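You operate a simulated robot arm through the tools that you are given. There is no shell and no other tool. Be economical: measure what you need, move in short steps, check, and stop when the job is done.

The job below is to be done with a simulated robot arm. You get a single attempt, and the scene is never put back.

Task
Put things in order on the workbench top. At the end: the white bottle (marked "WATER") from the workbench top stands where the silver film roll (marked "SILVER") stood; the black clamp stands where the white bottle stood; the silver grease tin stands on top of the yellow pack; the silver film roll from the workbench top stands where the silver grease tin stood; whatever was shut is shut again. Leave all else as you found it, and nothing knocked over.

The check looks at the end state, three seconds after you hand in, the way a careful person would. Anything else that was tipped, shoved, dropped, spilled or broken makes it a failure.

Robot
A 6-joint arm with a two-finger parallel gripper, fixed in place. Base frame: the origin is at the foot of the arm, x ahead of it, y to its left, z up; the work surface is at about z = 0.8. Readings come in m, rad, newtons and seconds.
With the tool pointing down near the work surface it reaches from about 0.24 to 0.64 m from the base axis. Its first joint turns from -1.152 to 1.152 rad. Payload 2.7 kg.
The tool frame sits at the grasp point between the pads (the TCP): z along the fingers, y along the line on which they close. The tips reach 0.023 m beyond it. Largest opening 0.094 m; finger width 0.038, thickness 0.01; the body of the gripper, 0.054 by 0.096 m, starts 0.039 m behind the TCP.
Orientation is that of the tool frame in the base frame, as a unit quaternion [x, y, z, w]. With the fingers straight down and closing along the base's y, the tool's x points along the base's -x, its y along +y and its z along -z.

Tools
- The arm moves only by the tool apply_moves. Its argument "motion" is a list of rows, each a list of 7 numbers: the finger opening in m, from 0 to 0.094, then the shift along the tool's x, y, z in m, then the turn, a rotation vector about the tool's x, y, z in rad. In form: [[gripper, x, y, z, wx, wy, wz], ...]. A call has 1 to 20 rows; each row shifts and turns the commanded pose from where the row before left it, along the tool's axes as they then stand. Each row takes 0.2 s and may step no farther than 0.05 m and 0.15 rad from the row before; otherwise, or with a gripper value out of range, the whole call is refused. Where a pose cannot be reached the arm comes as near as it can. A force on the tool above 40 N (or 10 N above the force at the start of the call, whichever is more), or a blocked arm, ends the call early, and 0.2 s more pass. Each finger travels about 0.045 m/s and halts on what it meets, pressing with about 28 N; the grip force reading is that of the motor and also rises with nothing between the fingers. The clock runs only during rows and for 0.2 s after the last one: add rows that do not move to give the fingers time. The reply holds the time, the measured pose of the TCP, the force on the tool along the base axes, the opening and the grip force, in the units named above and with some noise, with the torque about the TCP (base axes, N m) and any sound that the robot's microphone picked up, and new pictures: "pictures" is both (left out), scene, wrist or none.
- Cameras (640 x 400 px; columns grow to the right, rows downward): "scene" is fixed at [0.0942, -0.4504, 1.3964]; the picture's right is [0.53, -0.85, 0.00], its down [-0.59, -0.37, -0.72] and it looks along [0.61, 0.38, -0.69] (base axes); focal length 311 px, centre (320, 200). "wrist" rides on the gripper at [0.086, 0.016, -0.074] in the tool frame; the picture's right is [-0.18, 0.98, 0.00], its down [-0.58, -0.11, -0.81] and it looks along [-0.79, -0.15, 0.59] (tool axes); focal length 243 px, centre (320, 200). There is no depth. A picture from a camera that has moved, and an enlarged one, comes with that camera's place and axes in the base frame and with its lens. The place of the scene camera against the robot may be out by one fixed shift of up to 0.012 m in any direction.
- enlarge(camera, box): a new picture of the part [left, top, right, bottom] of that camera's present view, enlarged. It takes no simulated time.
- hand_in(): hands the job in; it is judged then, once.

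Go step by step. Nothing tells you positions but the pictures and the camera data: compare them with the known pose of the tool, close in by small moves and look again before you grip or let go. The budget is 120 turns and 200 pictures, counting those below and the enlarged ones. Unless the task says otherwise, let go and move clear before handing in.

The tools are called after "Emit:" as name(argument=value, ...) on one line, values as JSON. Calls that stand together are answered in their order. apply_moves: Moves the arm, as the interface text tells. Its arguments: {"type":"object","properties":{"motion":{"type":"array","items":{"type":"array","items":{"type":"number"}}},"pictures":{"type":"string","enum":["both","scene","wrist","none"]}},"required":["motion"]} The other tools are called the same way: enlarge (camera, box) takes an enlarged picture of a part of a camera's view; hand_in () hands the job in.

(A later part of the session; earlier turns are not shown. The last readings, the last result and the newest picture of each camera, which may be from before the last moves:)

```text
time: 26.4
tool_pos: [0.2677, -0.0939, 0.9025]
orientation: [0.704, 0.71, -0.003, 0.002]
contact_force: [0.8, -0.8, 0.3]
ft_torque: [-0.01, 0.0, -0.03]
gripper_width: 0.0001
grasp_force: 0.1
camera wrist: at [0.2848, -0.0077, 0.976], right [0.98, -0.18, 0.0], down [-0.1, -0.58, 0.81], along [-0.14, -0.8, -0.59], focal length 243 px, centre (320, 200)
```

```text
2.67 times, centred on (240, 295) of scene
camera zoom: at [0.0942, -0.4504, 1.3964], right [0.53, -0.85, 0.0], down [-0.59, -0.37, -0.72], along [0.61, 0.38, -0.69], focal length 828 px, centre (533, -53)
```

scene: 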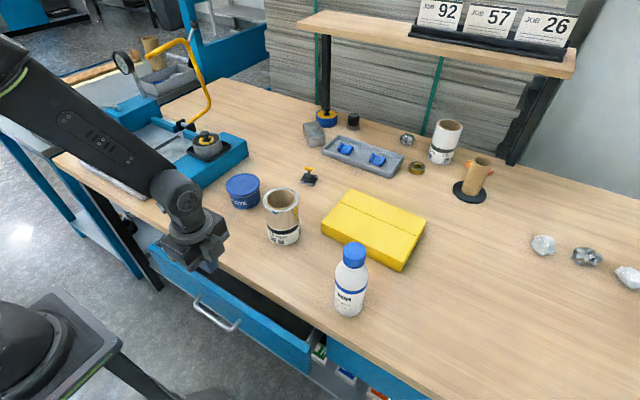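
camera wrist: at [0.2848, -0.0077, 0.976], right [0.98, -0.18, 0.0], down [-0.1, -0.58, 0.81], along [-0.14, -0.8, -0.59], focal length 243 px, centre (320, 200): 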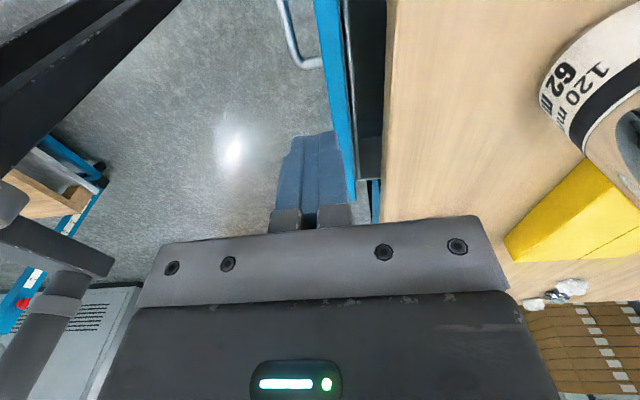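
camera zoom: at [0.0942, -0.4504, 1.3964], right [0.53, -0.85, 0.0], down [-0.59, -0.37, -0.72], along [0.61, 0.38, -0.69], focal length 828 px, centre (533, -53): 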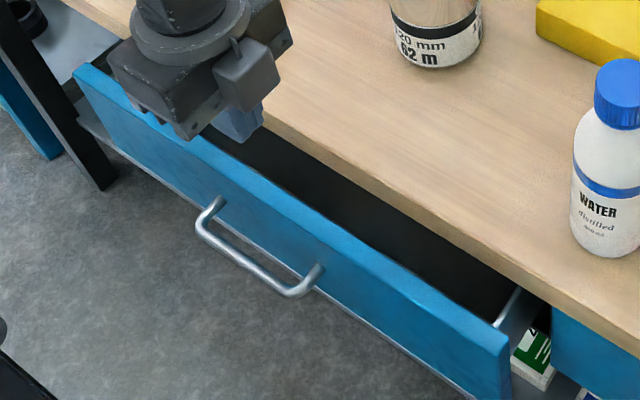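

The inner wall rim is at x≈0.295 and the bench edge at 0.320. I'll pinch the face's top edge at y≈-0.2, one finger outside and one inside, which also allows a longer pull. I'm moving above that spot.

Emit:
apply_moves(motion=[[0.02, -0.04, 0.005, 0, 0, 0, 0], [0.045, -0.04, 0.005, 0, 0, 0, 0], [0.045, -0.026, 0.0045, 0.01, 0, 0, 0], [0.045, 0, 0, 0.03, 0, 0, 0], [0.045, 0, 0, 0, 0, 0, 0]], pictures="both")

```text
time: 27.6
tool_pos: [0.2849, -0.1992, 0.8632]
orientation: [0.703, 0.711, -0.003, 0.002]
contact_force: [-0.6, 0.7, 1.2]
ft_torque: [0.01, -0.01, -0.01]
gripper_width: 0.045
grasp_force: 0.1
camera wrist: at [0.3004, -0.1134, 0.9365], right [0.98, -0.17, 0.0], down [-0.1, -0.58, 0.81], along [-0.14, -0.8, -0.59], focal length 243 px, centre (320, 200)
```

scene: 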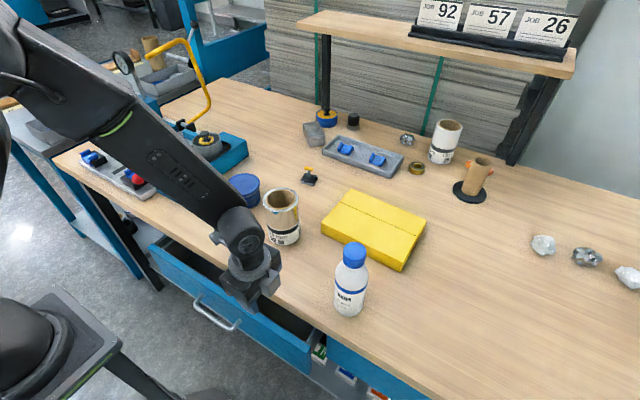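
wrist: 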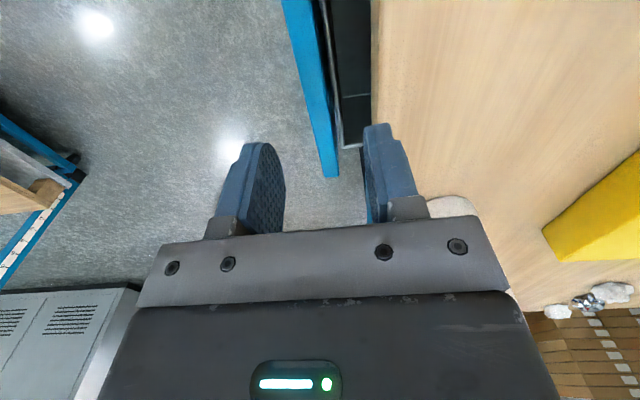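

The gap at y≈-0.2 is 0.292–0.320, so c=0.279 puts the inner finger mid-gap. I'll lower to z≈0.768.

Emit:
apply_moves(motion=[[0.045, 0, -0.006, 0.02, 0, 0, 0], [0.045, 0, 0, 0.03, 0, 0, 0], [0.045, 0, 0, 0.025, 0, 0, 0], [0.045, 0, 0, 0.02, 0, 0, 0], [0.045, 0, 0, 0, 0, 0, 0]], pictures="both")

```text
time: 28.8
tool_pos: [0.28, -0.2003, 0.7685]
orientation: [0.703, 0.711, -0.002, 0.003]
contact_force: [0.8, -0.1, 0.2]
ft_torque: [-0.02, -0.03, 0.0]
gripper_width: 0.0452
grasp_force: 0.0
camera wrist: at [0.2945, -0.1145, 0.8417], right [0.98, -0.17, 0.0], down [-0.1, -0.58, 0.81], along [-0.14, -0.8, -0.59], focal length 243 px, centre (320, 200)
```

scene: 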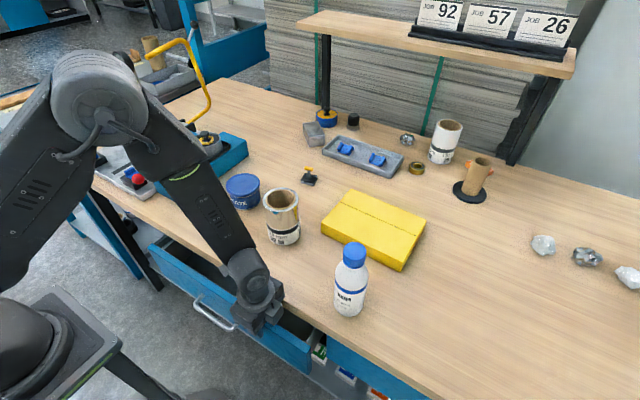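
wrist: 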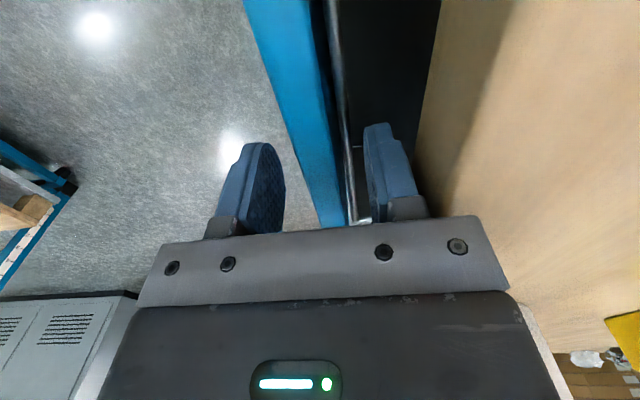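

The fingers straddle the face. I'll close and pull toward the base.

Emit:
apply_moves(motion=[[0.035, 0, 0, 0, 0, 0, 0], [0.025, 0, 0, 0, 0, 0, 0], [0.02, 0, 0, 0, 0, 0, 0], [0.02, 0, -0.01, 0, 0, 0, 0], [0.02, 0, -0.02, 0, 0, 0, 0], [0.02, 0, -0.02, 0, 0, 0, 0], [0.02, 0, 0, 0, 0, 0, 0]], pictures="both")

```text
time: 30.4
tool_pos: [0.2275, -0.1998, 0.7683]
orientation: [0.704, 0.71, -0.002, 0.003]
contact_force: [-0.9, 0.7, -0.9]
ft_torque: [0.01, 0.04, -0.04]
gripper_width: 0.0206
grasp_force: 0.9
camera wrist: at [0.2439, -0.1143, 0.8417], right [0.98, -0.17, 0.0], down [-0.1, -0.58, 0.81], along [-0.14, -0.8, -0.59], focal length 243 px, centre (320, 200)
```

scene: 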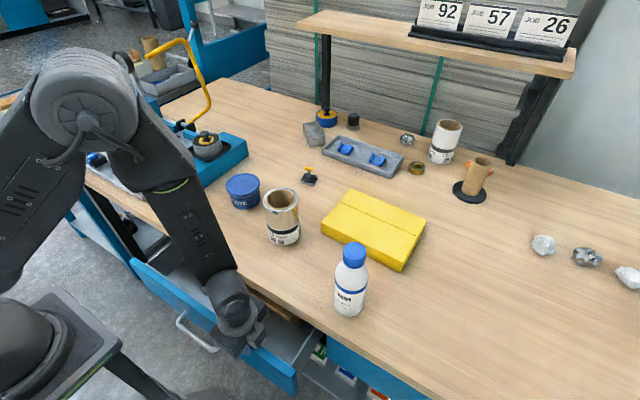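
wrist: 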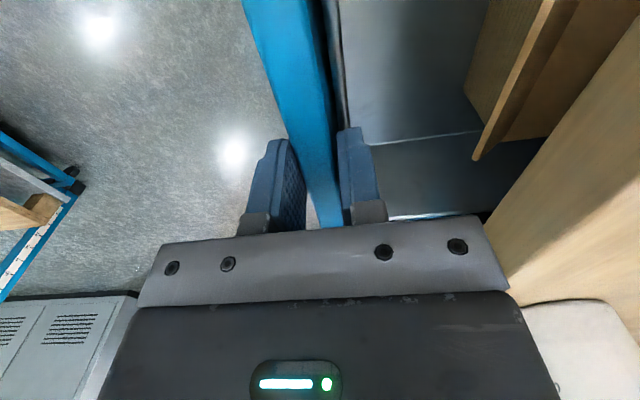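

It works: the drawer opens and I can see a wooden box inside. I'll pull further.

Emit:
apply_moves(motion=[[0.02, 0, -0.02, 0, 0, 0, 0], [0.02, 0, -0.02, 0, 0, 0, 0], [0.02, 0, -0.02, 0, 0, 0, 0], [0.02, 0, -0.015, 0, 0, 0, 0], [0.02, 0, 0, 0, 0, 0, 0]], pictures="both")

```text
time: 31.6
tool_pos: [0.1532, -0.2014, 0.7684]
orientation: [0.704, 0.711, -0.002, 0.002]
contact_force: [-0.8, 0.1, -0.1]
ft_torque: [-0.02, 0.0, -0.02]
gripper_width: 0.02
grasp_force: 0.0
camera wrist: at [0.1684, -0.1157, 0.8425], right [0.98, -0.17, 0.0], down [-0.1, -0.58, 0.81], along [-0.14, -0.8, -0.59], focal length 243 px, centre (320, 200)
```

scene: 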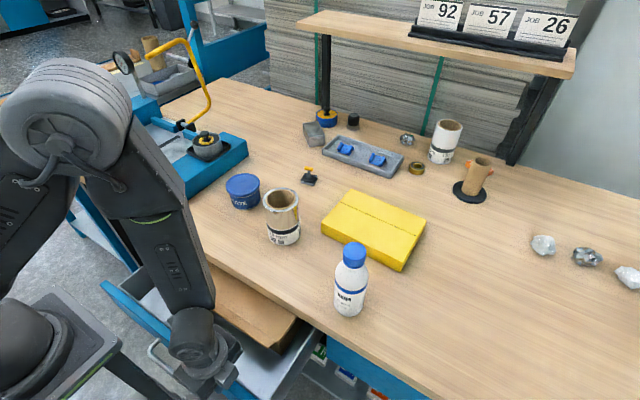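
wrist: 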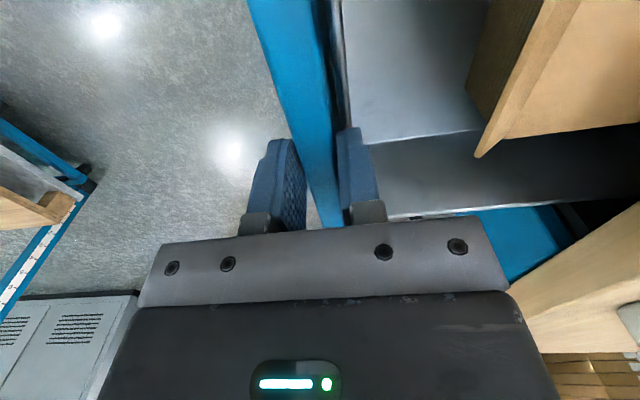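

The drawer is open about 18 cm. I'll release, rise, and look inside.

Emit:
apply_moves(motion=[[0.035, 0, 0, 0, 0, 0, 0], [0.04, 0, 0, 0, 0, 0, 0], [0.04, 0, 0, -0.03, 0, 0, 0], [0.04, 0, 0, -0.04, 0, 0, 0], [0.04, 0, 0, -0.04, 0, 0, 0], [0.04, 0, 0, -0.04, 0, 0, 0], [0.04, 0.02, 0.04, -0.02, 0, 0, 0], [0.04, 0.03, 0.04, 0, 0, 0, 0], [0.04, 0.03, 0.02, 0, 0, 0, 0]], pictures="both")

```text
time: 33.6
tool_pos: [0.2576, -0.1131, 0.9374]
orientation: [0.704, 0.71, -0.003, 0.002]
contact_force: [0.5, 0.1, 0.0]
ft_torque: [-0.02, 0.01, -0.02]
gripper_width: 0.0396
grasp_force: 0.1
out of reach, approached as far as the arm can: row 3
camera wrist: at [0.2738, -0.027, 1.0113], right [0.98, -0.17, 0.0], down [-0.1, -0.58, 0.81], along [-0.14, -0.8, -0.59], focal length 243 px, centre (320, 200)
```

scene: 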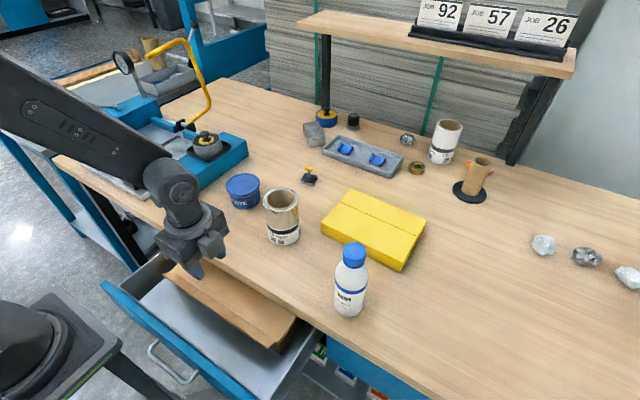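
wrist: 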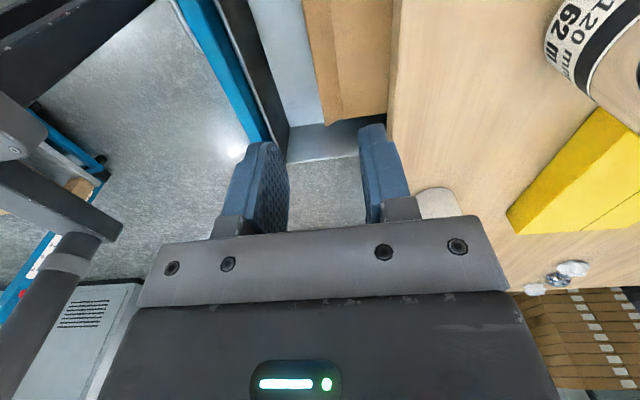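

There's a wooden item lying in the drawer. I'll take a closer look.

Emit:
enlarge(camera="scene", box=[100, 230, 330, 390])

Emit:
enlarge(camera="wrist", box=[160, 0, 420, 180])

```text
2.50 times, centred on (215, 310) of scene
camera zoom: at [0.0942, -0.4504, 1.3964], right [0.53, -0.85, 0.0], down [-0.59, -0.37, -0.72], along [0.61, 0.38, -0.69], focal length 777 px, centre (582, -75)
```

zoom: 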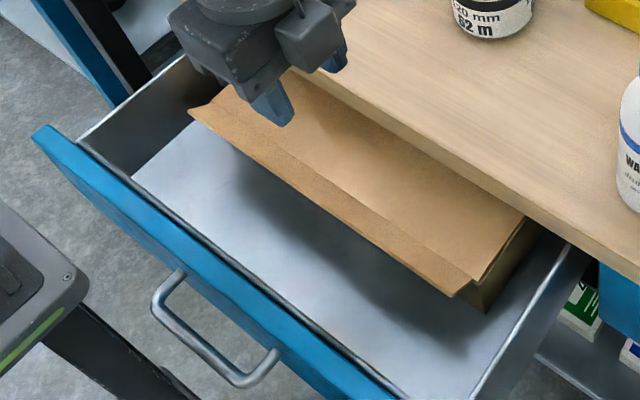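

```text
2.22 times, centred on (290, 90) of wrist
camera zoom: at [0.2738, -0.027, 1.0113], right [0.98, -0.17, 0.0], down [-0.1, -0.58, 0.81], along [-0.14, -0.8, -0.59], focal length 539 px, centre (387, 444)
```

zoom: 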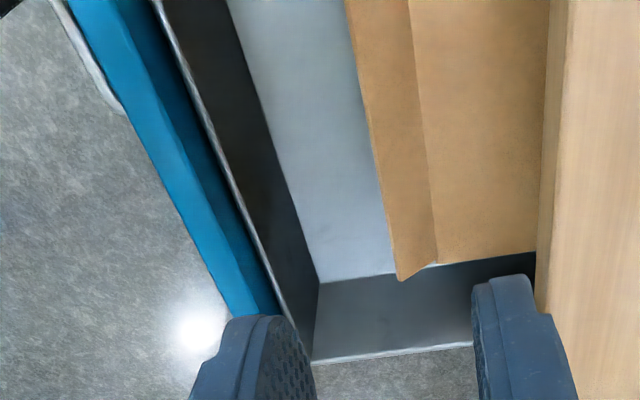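

A cardboard box with a lid and front lip sits in the drawer, with the lip at z≈0.74 and x≈0.24. I'll push the drawer further open from inside, using closed fingers at y≈-0.235.

Emit:
apply_moves(motion=[[0.02, -0.04, -0.02, 0, 0, 0, 0], [0.0, -0.04, -0.02, 0, 0, 0, 0], [0.0, -0.042, -0.022, 0.02, 0, 0, 0], [0.0, 0, 0, 0.04, 0, 0, 0], [0.0, 0, 0, 0.03, 0, 0, 0], [0.0, 0, 0, 0, 0, 0, 0]], pictures="wrist")

```text
refused: row 3 steps farther than a row can; nothing moved
```

Emit:
apply_moves(motion=[[0.02, -0.04, -0.02, 0, 0, 0, 0], [0.0, -0.04, -0.02, 0, 0, 0, 0], [0.0, -0.042, -0.022, 0.01, 0, 0, 0], [0.0, 0, 0, 0.045, 0, 0, 0], [0.0, 0, 0, 0.035, 0, 0, 0], [0.0, 0, 0, 0, 0, 0, 0]], pictures="wrist")

```text
time: 35.0
tool_pos: [0.1974, -0.2355, 0.8481]
orientation: [0.703, 0.711, -0.002, 0.002]
contact_force: [-0.4, 0.2, 0.2]
ft_torque: [-0.01, 0.01, -0.01]
gripper_width: 0.0
grasp_force: 28.1
camera wrist: at [0.2132, -0.1502, 0.9215], right [0.98, -0.17, 0.0], down [-0.1, -0.58, 0.81], along [-0.14, -0.8, -0.59], focal length 243 px, centre (320, 200)
```

wrist: 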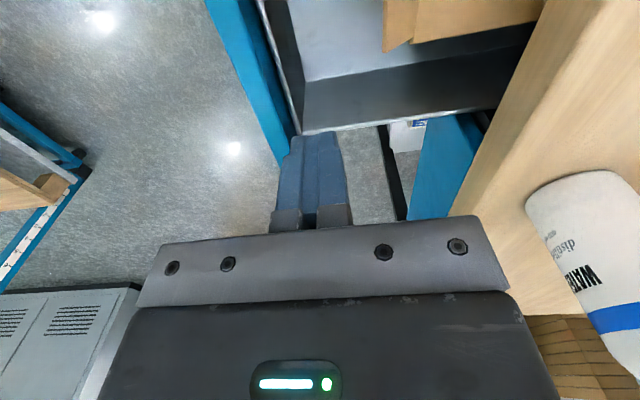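

There's clearance, so I'll lower to z≈0.74 and push the inner wall toward the base.

Emit:
apply_moves(motion=[[0.0, 0, 0, 0.04, 0, 0, 0], [0.0, 0, 0, 0.04, 0, 0, 0], [0.0, 0, 0, 0.028, 0, 0, 0], [0.0, 0, -0.02, 0, 0, 0, 0], [0.0, 0, -0.02, 0, 0, 0, 0], [0.0, 0, -0.02, 0, 0, 0, 0], [0.0, 0, -0.02, 0, 0, 0, 0], [0.0, 0, 0, 0, 0, 0, 0]], pictures="both")

```text
time: 36.4
tool_pos: [0.155, -0.2332, 0.7401]
orientation: [0.703, 0.711, -0.003, 0.004]
contact_force: [11.9, 10.0, -0.8]
ft_torque: [0.11, -0.17, -0.35]
gripper_width: 0.0002
grasp_force: 27.5
out of reach, approached as far as the arm can: row 4
stopped in row 6: the force on the tool passed its limit at 63 N (the readings are from after the stop); the commanded pose is now the measured one
camera wrist: at [0.1706, -0.1472, 0.8128], right [0.99, -0.17, 0.0], down [-0.1, -0.57, 0.81], along [-0.14, -0.8, -0.58], focal length 243 px, centre (320, 200)
```

scene: 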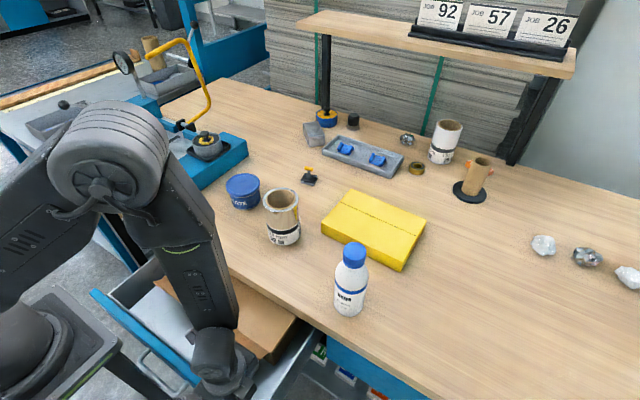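
wrist: 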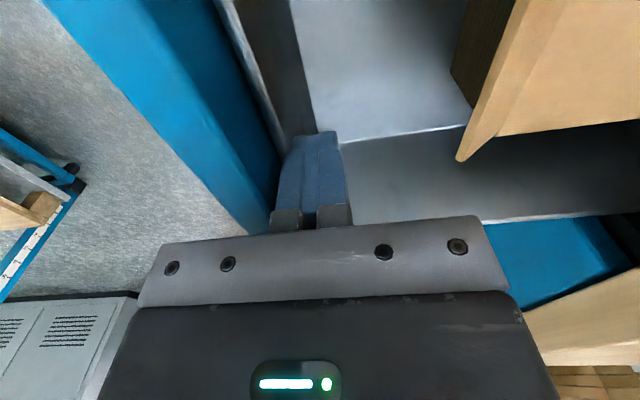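

The drawer reached what seems to be its stop, about 20 cm open. I'll back off, rise, and turn the camera to look into the drawer toward +x.

Emit:
apply_moves(motion=[[0.0, 0, 0.015, 0, 0, 0, 0], [0.0, 0, 0.005, -0.04, 0, 0, 0], [0.0, 0, 0.0, -0.045, 0, 0, 0], [0.0, 0.03, 0.02, -0.03, 0, 0, -0.15], [0.0, 0.03, 0.02, 0, 0, 0, -0.15], [0.0, 0.03, 0.02, 0, 0, 0, -0.15], [0.0, 0.03, 0.01, 0, 0, 0, -0.15], [0.0, 0, 0, 0, 0, 0, -0.15], [0.0, 0, 0, 0, 0, 0, -0.15], [0.0, 0, 0, 0, 0, 0, -0.15], [0.0, 0, 0, 0, 0, 0, -0.15], [0.0, 0, 0, 0, 0, 0, -0.15], [0.0, 0, 0, 0, 0, 0, -0.15]], pictures="both")

```text
time: 39.1
tool_pos: [0.2204, -0.1058, 0.853]
orientation: [0.029, 1.0, -0.004, 0.001]
contact_force: [-0.6, 0.2, -1.1]
ft_torque: [0.0, 0.0, 0.0]
gripper_width: 0.0
grasp_force: 28.0
out of reach, approached as far as the arm can: row 7
camera wrist: at [0.1354, -0.0854, 0.9268], right [0.24, 0.97, -0.01], down [0.57, -0.13, 0.81], along [0.78, -0.2, -0.59], focal length 243 px, centre (320, 200)
```

scene: 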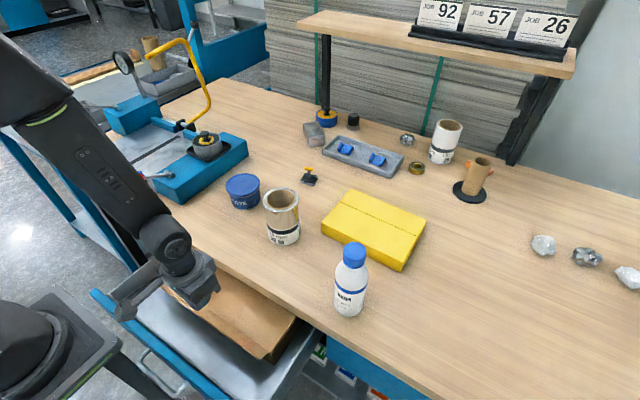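
wrist: 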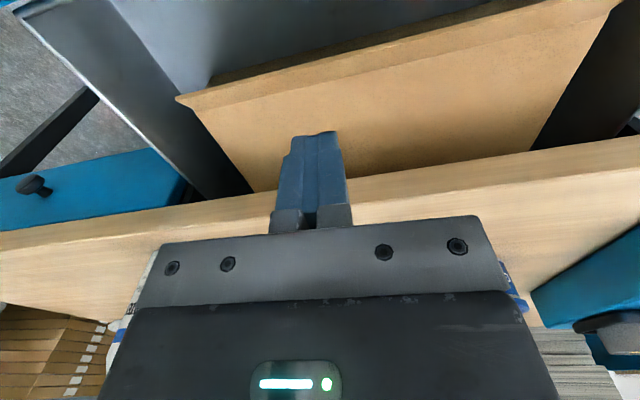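

The lid runs back under the bench. I'll look more closely at the box's side and lip.

Emit:
enlarge(camera="scene", box=[200, 270, 340, 390])

Emit:
enlarge(camera="wrist", box=[60, 0, 640, 240])

```text
3.33 times, centred on (270, 330) of scene
camera zoom: at [0.0942, -0.4504, 1.3964], right [0.53, -0.85, 0.0], down [-0.59, -0.37, -0.72], along [0.61, 0.38, -0.69], focal length 1036 px, centre (487, -233)
```

zoom: 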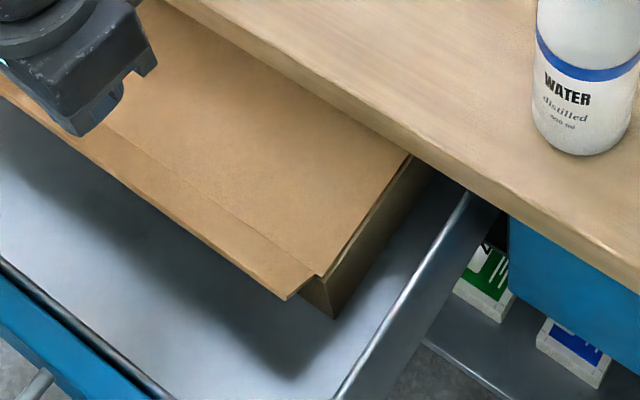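

```text
1.10 times, centred on (350, 120) of wrist
camera zoom: at [0.1354, -0.0854, 0.9268], right [0.24, 0.97, -0.01], down [0.57, -0.13, 0.81], along [0.78, -0.2, -0.59], focal length 268 px, centre (287, 288)
```

zoom: 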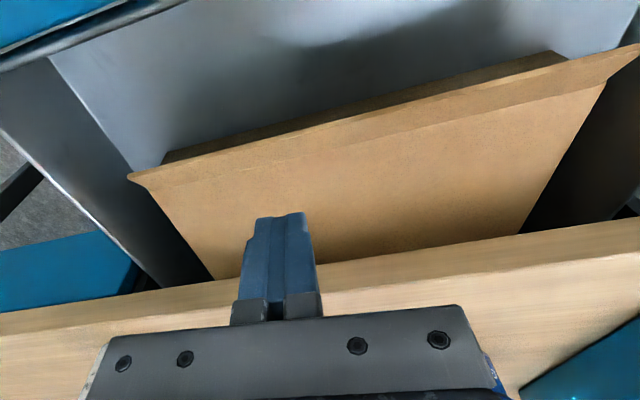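

The drawer interior (about 0.11 m clear) is too low for the 0.125 m roll, so the tin probably isn't there. The bench's front-right corner was outside both views, so I'll check it.

Emit:
apply_moves(motion=[[0.0, 0, 0, -0.04, 0, 0, 0.15], [0.0, 0, 0, -0.04, 0, 0, 0.15], [0.0, 0, 0, -0.04, 0, 0, 0.15], [0.03, 0, 0, -0.04, 0, 0, 0.15], [0.06, -0.03, 0, 0, 0, 0, 0.15], [0.06, -0.03, 0, 0, 0, 0, 0.15], [0.06, -0.03, 0, 0, 0, 0, 0.15], [0.06, -0.03, 0, 0, 0, 0, 0.15]], pictures="both")

```text
time: 41.0
tool_pos: [0.2934, -0.1956, 1.0135]
orientation: [0.591, 0.807, -0.004, 0.004]
contact_force: [-0.5, -0.1, 0.0]
ft_torque: [-0.02, -0.02, -0.01]
gripper_width: 0.0598
grasp_force: 0.1
camera wrist: at [0.2837, -0.1099, 1.087], right [0.99, 0.12, 0.0], down [0.07, -0.58, 0.81], along [0.1, -0.81, -0.58], focal length 243 px, centre (320, 200)
```

scene: 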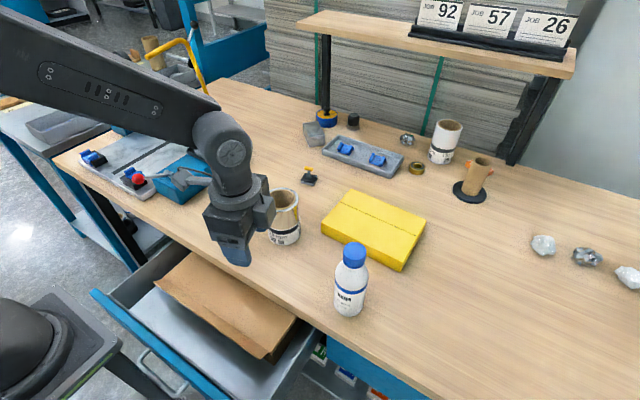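
wrist: 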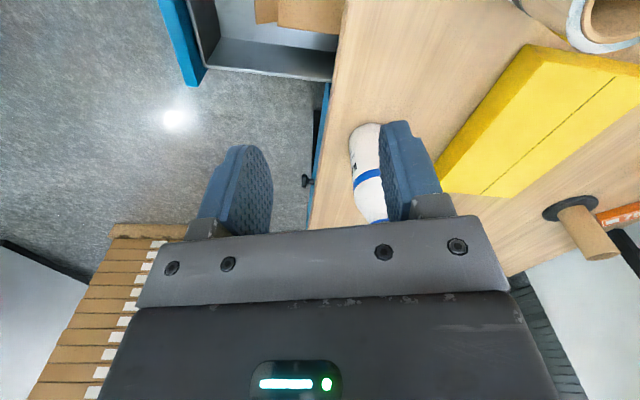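

There's a black knob on the right front at about y=-0.57, and the front-right bench corner is still hidden. I'll raise the arm and move further right for a look.

Emit:
apply_moves(motion=[[0.06, 0, 0, -0.04, 0, 0, 0.15], [0.06, 0, 0, -0.04, 0, 0, 0.15], [0.06, -0.04, 0.0, -0.02, 0, 0, 0], [0.06, -0.04, 0.0, 0, 0, 0, 0], [0.06, -0.04, 0.0, 0, 0, 0, 0], [0.06, -0.04, 0.0, 0, 0, 0, 0]], pictures="wrist")

```text
time: 42.4
tool_pos: [0.2966, -0.3548, 1.1159]
orientation: [0.703, 0.711, -0.003, 0.005]
contact_force: [0.6, -0.4, -0.4]
ft_torque: [-0.01, -0.01, 0.03]
gripper_width: 0.0598
grasp_force: 0.0
camera wrist: at [0.3112, -0.2691, 1.1885], right [0.98, -0.17, 0.0], down [-0.1, -0.57, 0.81], along [-0.14, -0.8, -0.58], focal length 243 px, centre (320, 200)
```

wrist: 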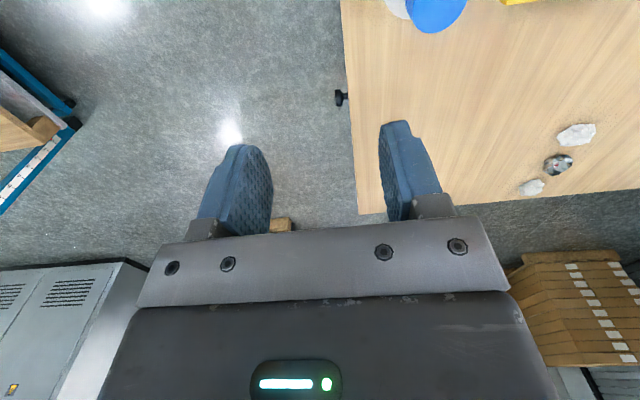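

The right side is empty. Next I'll look at the left side, behind the jig, which was only partly visible.

Emit:
apply_moves(motion=[[0.06, 0.04, 0, 0, 0, 0, -0.15], [0.06, 0.04, 0, 0, 0, 0, -0.15], [0.06, 0.04, 0, 0, 0, 0, -0.15], [0.06, 0.04, 0, 0, 0, 0, -0.15], [0.06, 0.04, 0, 0, 0, 0, -0.15], [0.06, 0.0, 0.04, 0, 0, 0, -0.15], [0.06, 0, 0.04, 0, 0, 0, -0.15], [0.06, 0, 0.04, 0, 0, 0, -0.15], [0.06, 0, 0.04, 0, 0, 0, -0.15], [0.06, 0, 0.04, 0, 0, 0, -0.15], [0.06, 0, 0.04, 0, 0, 0, -0.15], [0.06, 0, 0.04, 0, 0, 0, -0.15], [0.06, 0, 0.04, 0, 0, 0, -0.15], [0.06, 0, 0, 0, 0, 0, -0.15], [0.06, 0, 0, 0, 0, 0, -0.15]], pictures="both")

```text
time: 45.5
tool_pos: [0.3206, 0.121, 1.1103]
orientation: [-0.339, 0.941, -0.006, -0.001]
contact_force: [0.1, -1.6, -0.4]
ft_torque: [-0.01, -0.01, -0.02]
gripper_width: 0.0599
grasp_force: 0.0
camera wrist: at [0.2441, 0.0775, 1.1846], right [-0.49, 0.87, -0.01], down [0.52, 0.3, 0.8], along [0.71, 0.39, -0.59], focal length 243 px, centre (320, 200)
```

scene: 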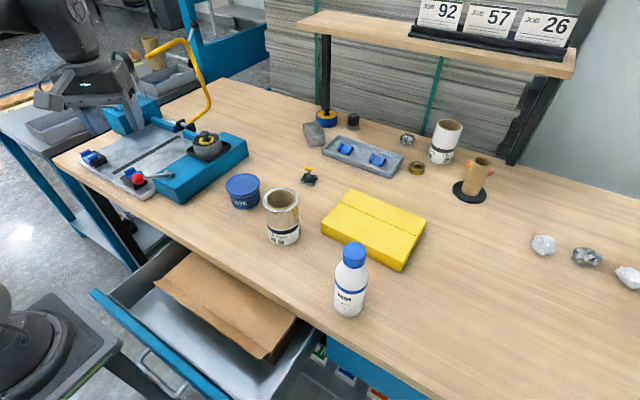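
wrist: 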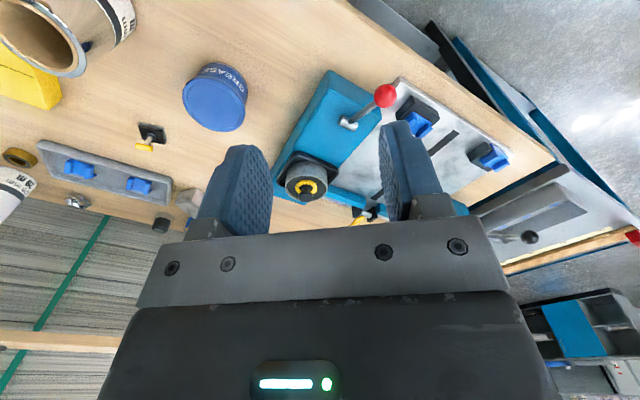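

Nothing new on the left either. I'll zoom in on the round silver object on the jig and the other objects nearby for markings.

Emit:
enlarge(camera="wrist", box=[260, 60, 540, 235])

Emit:
enlarge(camera="scene", box=[100, 90, 320, 250])

Emit:
enlarge(camera="scene", box=[80, 230, 340, 400])

```text
2.29 times, centred on (400, 148) of wrist
camera zoom: at [0.2441, 0.0775, 1.1846], right [-0.49, 0.87, -0.01], down [0.52, 0.3, 0.8], along [0.71, 0.39, -0.59], focal length 555 px, centre (137, 320)
```

zoom: 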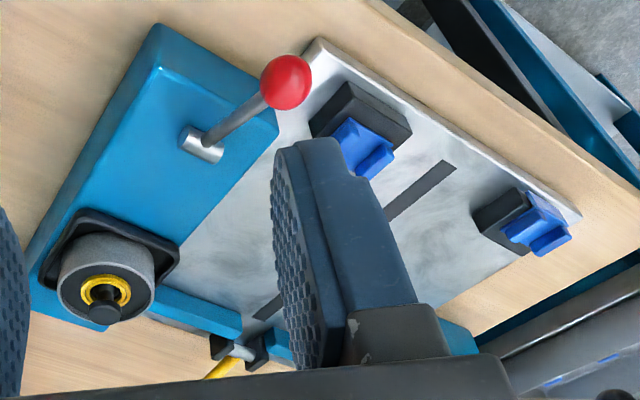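

```text
2.50 times, centred on (210, 170) of scene
camera zoom: at [0.0942, -0.4504, 1.3964], right [0.53, -0.85, 0.0], down [-0.59, -0.37, -0.72], along [0.61, 0.38, -0.69], focal length 777 px, centre (595, 275)
```

zoom: 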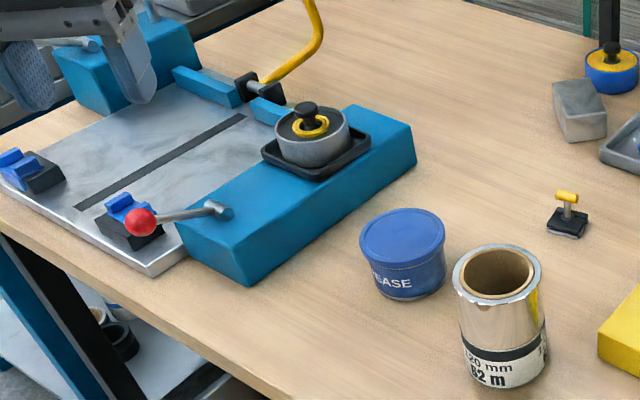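

```text
2.35 times, centred on (210, 315) of scene
camera zoom: at [0.0942, -0.4504, 1.3964], right [0.53, -0.85, 0.0], down [-0.59, -0.37, -0.72], along [0.61, 0.38, -0.69], focal length 731 px, centre (579, -71)
```

zoom: 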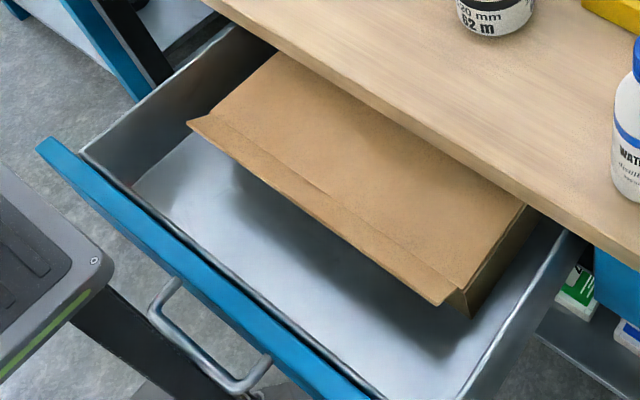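

The jig object isn't a tin. The drawer may open further, and the box needs to clear the bench for its lid to open, so I'll return and push the inner wall again, more gently.

Emit:
apply_moves(motion=[[0.0, 0, -0.04, 0, 0, 0, 0.15], [0.0, 0, -0.04, 0, 0, 0, 0.15], [0.0, 0, -0.04, 0, 0, 0, 0.15], [0.0, 0, -0.04, 0, 0, 0, 0.15], [0.0, 0, -0.04, 0, 0, 0, 0.15], [0.0, 0, -0.04, 0, 0, 0, 0.15], [0.0, 0, -0.04, 0, 0, 0, 0.15], [0.0, -0.03, 0, 0, 0, 0, 0.15], [0.0, -0.03, 0, 0, 0, 0, 0.15], [0.0, -0.03, 0, 0, 0, 0, 0.15], [0.0, 0, 0, 0, 0, 0, 0.15], [0.0, 0, 0, 0, 0, 0, 0.15], [0.0, 0, 0, 0, 0, 0, 0.15], [0.0, 0, 0, 0, 0, 0, 0.15], [0.0, 0, 0, 0, 0, 0, 0.15]], pictures="none")

```text
time: 48.8
tool_pos: [0.4625, -0.1832, 1.1137]
orientation: [0.705, 0.71, -0.003, 0.004]
contact_force: [0.6, -0.1, 0.3]
ft_torque: [-0.02, -0.01, -0.02]
gripper_width: 0.0001
grasp_force: 27.9
```

I'm over the bench with the right yaw. Now I'll travel to the drawer's inner front and descend.

Emit:
apply_moves(motion=[[0.0, -0.009, -0.045, 0, 0, 0, 0], [0.0, -0.009, -0.045, 0, 0, 0, 0], [0.0, -0.009, -0.045, 0, 0, 0, 0], [0.0, -0.009, -0.045, 0, 0, 0, 0], [0.0, -0.009, -0.045, 0, 0, 0, 0], [0.0, -0.007, -0.047, 0, 0, 0, 0], [0.0, 0, 0, 0.05, 0, 0, 0], [0.0, 0, 0, 0.05, 0, 0, 0], [0.0, 0, 0, 0.05, 0, 0, 0], [0.0, 0, 0, 0.05, 0, 0, 0], [0.0, 0, 0, 0.05, 0, 0, 0], [0.0, 0, 0, 0.05, 0, 0, 0], [0.0, 0, 0, 0, 0, 0, 0]], pictures="wrist")

```text
time: 51.5
tool_pos: [0.189, -0.2404, 0.8136]
orientation: [0.703, 0.711, -0.004, 0.006]
contact_force: [-0.4, 0.3, 0.2]
ft_torque: [0.01, 0.0, 0.0]
gripper_width: 0.0
grasp_force: 27.7
camera wrist: at [0.2063, -0.1536, 0.8874], right [0.98, -0.17, 0.0], down [-0.1, -0.57, 0.81], along [-0.14, -0.8, -0.58], focal length 243 px, centre (320, 200)
```

wrist: 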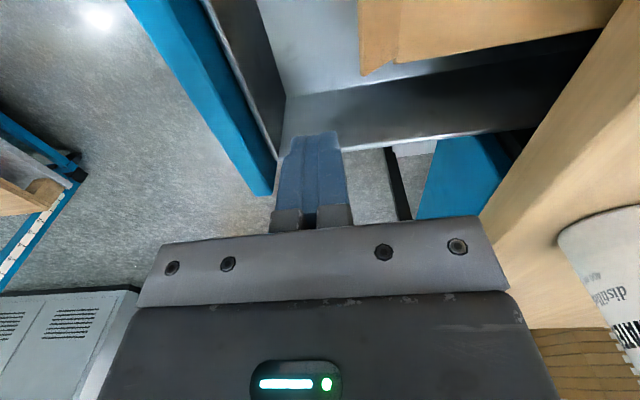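

Clear. I'll descend to z≈0.74 and push slowly toward the base.

Emit:
apply_moves(motion=[[0.0, 0.004, 0, 0.04, 0, 0, 0], [0.0, 0, 0, 0.033, 0, 0, 0], [0.0, 0, -0.015, 0, 0, 0, 0], [0.0, 0, -0.01, 0, 0, 0, 0], [0.0, 0, -0.005, 0, 0, 0, 0], [0.0, 0, -0.005, 0, 0, 0, 0], [0.0, 0, -0.005, 0, 0, 0, 0], [0.0, 0, -0.005, 0, 0, 0, 0], [0.0, 0, -0.005, 0, 0, 0, 0], [0.0, 0, -0.005, 0, 0, 0, 0], [0.0, 0, -0.005, 0, 0, 0, 0], [0.0, 0, 0, 0, 0, 0, 0]], pictures="both")

```text
time: 53.4
tool_pos: [0.1553, -0.2318, 0.741]
orientation: [0.702, 0.713, -0.004, 0.007]
contact_force: [10.4, 6.2, 0.1]
ft_torque: [0.02, -0.05, -0.26]
gripper_width: 0.0
grasp_force: 27.8
out of reach, approached as far as the arm can: row 3
stopped in row 9: the force on the tool passed its limit at 51 N (the readings are from after the stop); the commanded pose is now the measured one
camera wrist: at [0.1701, -0.1452, 0.8137], right [0.99, -0.17, 0.01], down [-0.1, -0.57, 0.81], along [-0.13, -0.8, -0.58], focal length 243 px, centre (320, 200)
```

scene: 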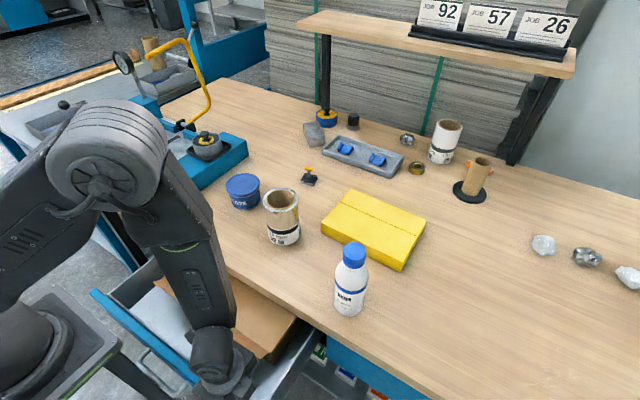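
wrist: 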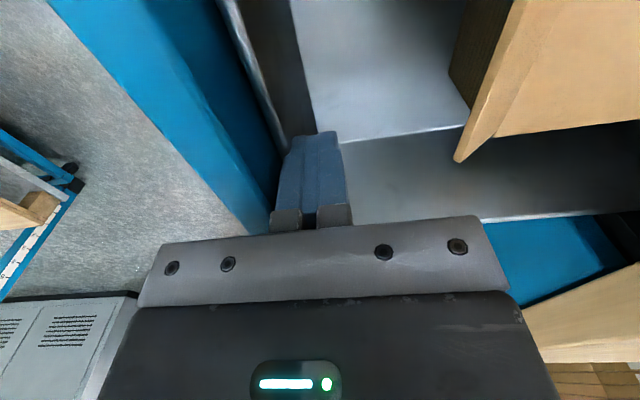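

The drawer stops firmly at about 20 cm. I'll back off and turn the camera low and toward +x to look under the bench, to see how deep the box goes.

Emit:
apply_moves(motion=[[0.0, 0, 0.015, 0, 0, 0, 0], [0.0, 0, 0.01, -0.04, 0, 0, 0], [0.0, 0, 0.01, -0.04, 0, 0, 0], [0.0, 0.02, 0.02, 0, 0, 0, -0.15], [0.0, 0.02, 0.01, 0, 0, 0, -0.15], [0.0, 0, 0, 0, 0, 0, -0.15], [0.0, 0, 0, 0, 0, 0, -0.15], [0.0, 0, 0, 0, 0, 0, -0.15], [0.0, 0, 0, 0, 0, 0, -0.15], [0.0, 0, 0, 0, 0, 0, -0.15], [0.0, 0, 0, 0, 0, 0, -0.15], [0.0, 0, 0, 0, 0, 0, -0.15], [0.0, 0, 0, 0, 0, 0, -0.15], [0.0, 0, 0, 0.03, 0, 0, 0], [0.0, 0, 0, 0.02, 0, 0, 0]], pictures="wrist")

```text
time: 56.6
tool_pos: [0.2151, -0.1885, 0.7708]
orientation: [0.028, 1.0, -0.003, 0.004]
contact_force: [0.7, -0.5, -0.4]
ft_torque: [0.05, 0.02, 0.0]
gripper_width: 0.0
grasp_force: 28.3
camera wrist: at [0.1302, -0.1688, 0.8437], right [0.24, 0.97, 0.0], down [0.57, -0.14, 0.81], along [0.79, -0.2, -0.58], focal length 243 px, centre (320, 200)
```

wrist: 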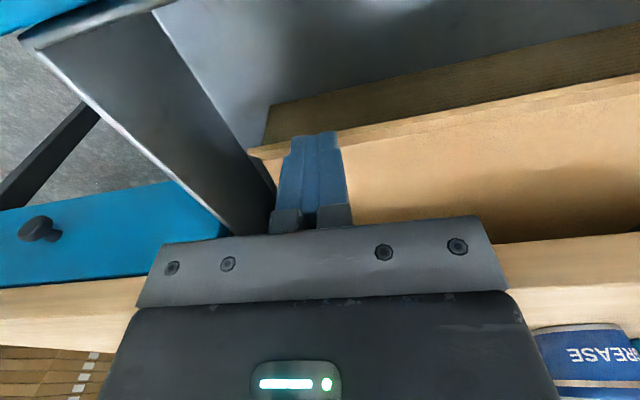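

The geometry now shows the drawer floor at about z=0.637, so the clearance is about 0.13 and a roll could stand inside. I'll look at the drawer's left part beside the box, under the bench.

Emit:
apply_moves(motion=[[0.0, 0, 0, -0.04, 0, 0, 0], [0.0, -0.02, 0.04, -0.02, 0, 0, 0], [0.0, -0.02, 0.04, 0, 0, 0, 0], [0.0, 0, 0.05, 0, 0, 0, 0], [0.0, 0, 0.05, 0, 0, 0, 0], [0.0, 0, 0.05, 0, 0, 0, 0], [0.0, 0, 0.02, 0, 0, 0, 0]], pictures="wrist")

```text
time: 58.2
tool_pos: [0.2685, 0.0602, 0.8265]
orientation: [0.029, 1.0, -0.006, 0.001]
contact_force: [-0.8, -0.6, -0.6]
ft_torque: [0.02, 0.0, -0.03]
gripper_width: 0.0
grasp_force: 27.9
camera wrist: at [0.1835, 0.0804, 0.9], right [0.24, 0.97, -0.01], down [0.57, -0.13, 0.81], along [0.79, -0.2, -0.58], focal length 243 px, centre (320, 200)
```

wrist: 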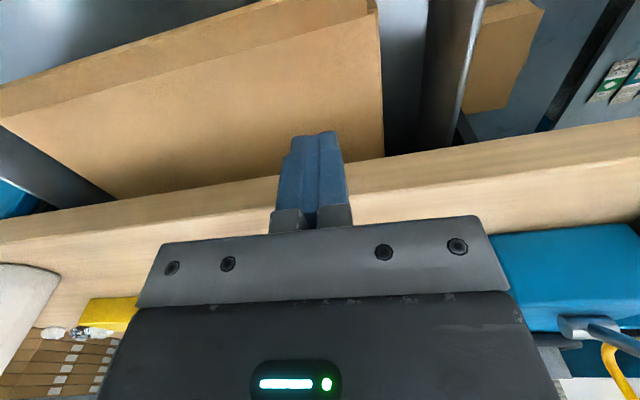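

Nothing stands beside the box, so the tin must be inside it or behind it. I'll test whether the lip lifts by tilting closed fingers forward and slipping them under it at y≈-0.2.

Emit:
apply_moves(motion=[[0.0, 0.01, -0.045, -0.01, 0, 0, 0], [0.0, 0.01, -0.045, 0, 0, 0, 0], [0.0, 0.015, -0.045, 0, 0, 0, 0], [0.0, 0.015, -0.045, 0, 0, 0, 0], [0.0, 0.015, -0.045, 0, 0, 0, 0], [0.0, 0.018, -0.035, 0, 0, 0, 0], [0.0, 0, 0, 0, 0, -0.15, 0], [0.0, 0, 0, 0, 0, -0.15, 0], [0.0, 0, 0, 0, 0, -0.05, 0], [0.0, 0, 0, 0, 0, 0, 0]], pictures="both")

```text
time: 60.4
tool_pos: [0.1759, -0.1965, 0.8395]
orientation: [0.027, 0.984, -0.012, 0.177]
contact_force: [-0.4, 0.1, -0.9]
ft_torque: [-0.02, -0.01, -0.01]
gripper_width: 0.0
grasp_force: 28.1
out of reach, approached as far as the arm can: row 3
camera wrist: at [0.0715, -0.1759, 0.8786], right [0.23, 0.97, 0.05], down [0.26, -0.11, 0.96], along [0.94, -0.21, -0.28], focal length 243 px, centre (320, 200)
```

scene: 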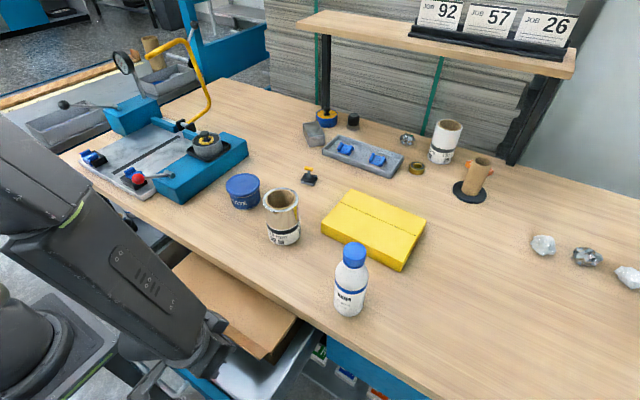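
wrist: 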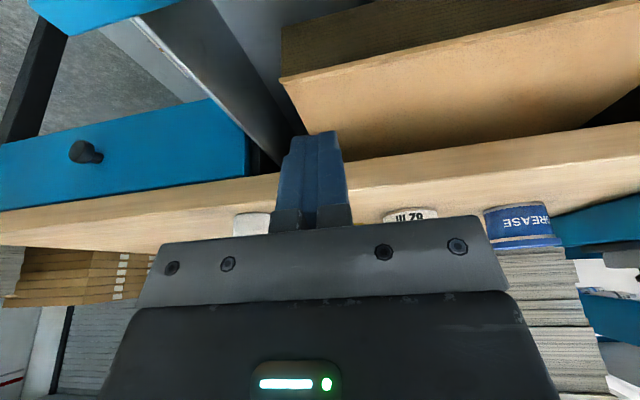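

The camera now sees low under the bench. I'll enlarge this view.

Emit:
enlarge(camera="wrist", box=[260, 0, 640, 200])

```text
1.68 times, centred on (450, 100) of wrist
camera zoom: at [0.0715, -0.1759, 0.8786], right [0.23, 0.97, 0.05], down [0.26, -0.11, 0.96], along [0.94, -0.21, -0.28], focal length 409 px, centre (101, 368)
```

zoom: 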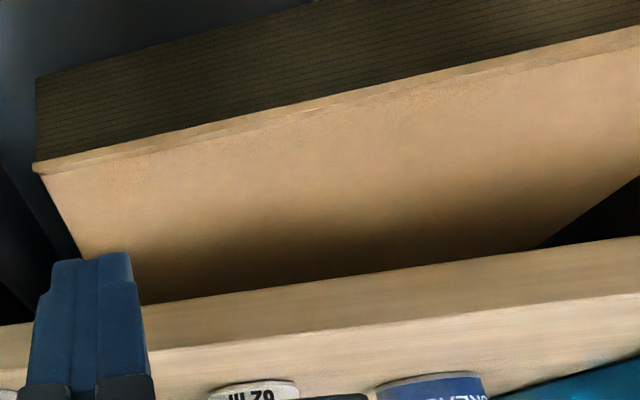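

The box has a corrugated front and a lid with a lip. I'll lower in front of the lip, then slide the fingertips under it.

Emit:
apply_moves(motion=[[0.0, 0.0095, 0, 0.031, 0, 0, 0], [0.0, 0.0095, 0, 0.031, 0, 0, 0], [0.0, 0.0095, 0, 0.031, 0, 0, 0], [0.0, 0.0095, 0, 0.031, 0, 0, 0], [0.0, 0, 0, 0, 0, 0, 0]], pictures="wrist")

```text
time: 61.6
tool_pos: [0.1965, -0.2392, 0.7424]
orientation: [0.027, 0.984, -0.009, 0.177]
contact_force: [-0.4, 0.2, -0.4]
ft_torque: [-0.02, 0.01, -0.02]
gripper_width: 0.0003
grasp_force: 28.2
out of reach, approached as far as the arm can: row 2, 3, 4
camera wrist: at [0.0918, -0.2189, 0.7818], right [0.23, 0.97, 0.06], down [0.26, -0.12, 0.96], along [0.94, -0.2, -0.28], focal length 243 px, centre (320, 200)
```

wrist: 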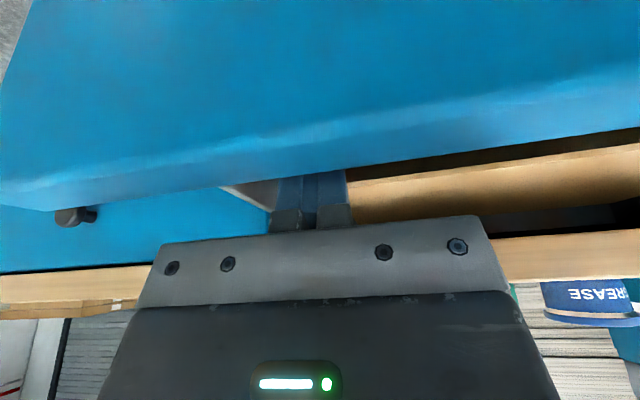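

Partly out of reach, but this gives a low view under the bench. I'll enlarge it.

Emit:
enlarge(camera="wrist", box=[340, 120, 640, 290])

```text
2.13 times, centred on (490, 205) of wrist
camera zoom: at [0.0918, -0.2189, 0.7818], right [0.23, 0.97, 0.06], down [0.26, -0.12, 0.96], along [0.94, -0.2, -0.28], focal length 518 px, centre (-43, 189)
```

zoom: 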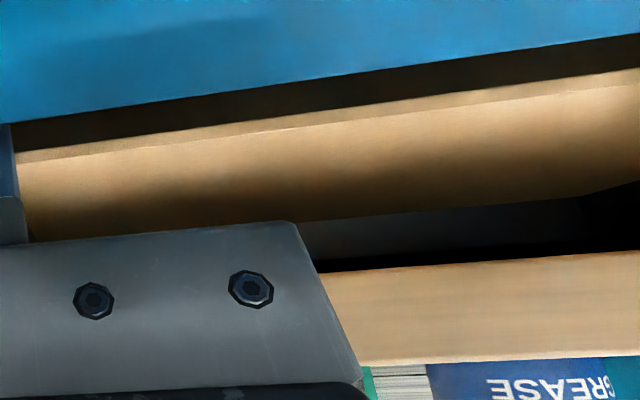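

The box runs far back under the bench with only an up-angled pull tab, so the drawer looks like a dead end. The one silver tin-like object in reach is the round one in the black tray on the blue block, so I'll rise and inspect that up close.

Emit:
apply_moves(motion=[[0.0, -0.0142, 0, -0.0374, 0, 0, 0], [0.0, -0.0142, 0, -0.0374, 0, 0, 0], [0.0, -0.0142, 0, -0.0374, 0, 0, 0], [0.0, -0.0142, 0, -0.0374, 0, 0, 0], [0.0, -0.0142, 0, -0.0374, 0, 0, 0], [0.0, -0.0142, 0, -0.0374, 0, 0.15, 0], [0.0, 0, 0, 0, 0, 0.15, 0], [0.0, 0, 0, 0, 0, 0.06, 0], [0.0, -0.02, 0.04, 0, 0, 0, -0.15], [0.0, -0.02, 0.04, 0, 0, 0, -0.15], [0.0, -0.02, 0.04, 0, 0, 0, -0.15], [0.0, -0.02, 0.04, 0, 0, 0, 0], [0.0, -0.04, 0.02, 0, 0, 0, 0], [0.0, -0.04, 0.02, 0, 0, 0, 0], [0.0, -0.04, 0.02, 0, 0, 0, 0]], pictures="wrist")

```text
time: 64.8
tool_pos: [0.3375, 0.0347, 0.978]
orientation: [-0.196, 0.981, -0.006, -0.004]
contact_force: [1.2, 0.3, 0.1]
ft_torque: [-0.02, 0.03, 0.01]
gripper_width: 0.0
grasp_force: 27.7
camera wrist: at [0.253, 0.0155, 1.0519], right [-0.21, 0.98, -0.01], down [0.58, 0.13, 0.8], along [0.79, 0.16, -0.6], focal length 243 px, centre (320, 200)
```

wrist: 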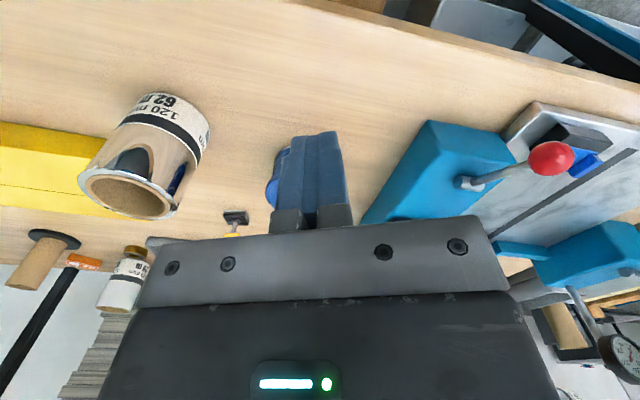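

I'll move closer to the jig object for a better look.

Emit:
apply_moves(motion=[[0.0, -0.03, 0.02, -0.03, 0, 0, -0.15], [0.0, -0.03, 0.02, -0.03, 0, 0, -0.15], [0.0, -0.03, 0.02, -0.03, 0, 0, -0.1], [0.03, 0, 0.01, -0.01, 0, 0, 0], [0.06, 0, 0.0, 0, 0, 0, 0], [0.09, 0, 0.0, 0, 0, 0, 0]], pictures="wrist")

```text
time: 66.2
tool_pos: [0.3774, 0.1399, 1.0757]
orientation: [-0.386, 0.923, -0.006, -0.005]
contact_force: [-0.1, -0.2, 0.2]
ft_torque: [0.0, 0.0, 0.01]
gripper_width: 0.0665
grasp_force: 0.1
camera wrist: at [0.3058, 0.0889, 1.1508], right [-0.57, 0.82, -0.01], down [0.49, 0.35, 0.8], along [0.66, 0.45, -0.6], focal length 243 px, centre (320, 200)
```

wrist: 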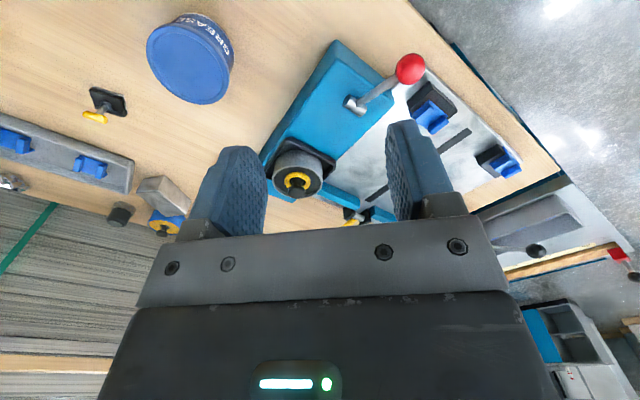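

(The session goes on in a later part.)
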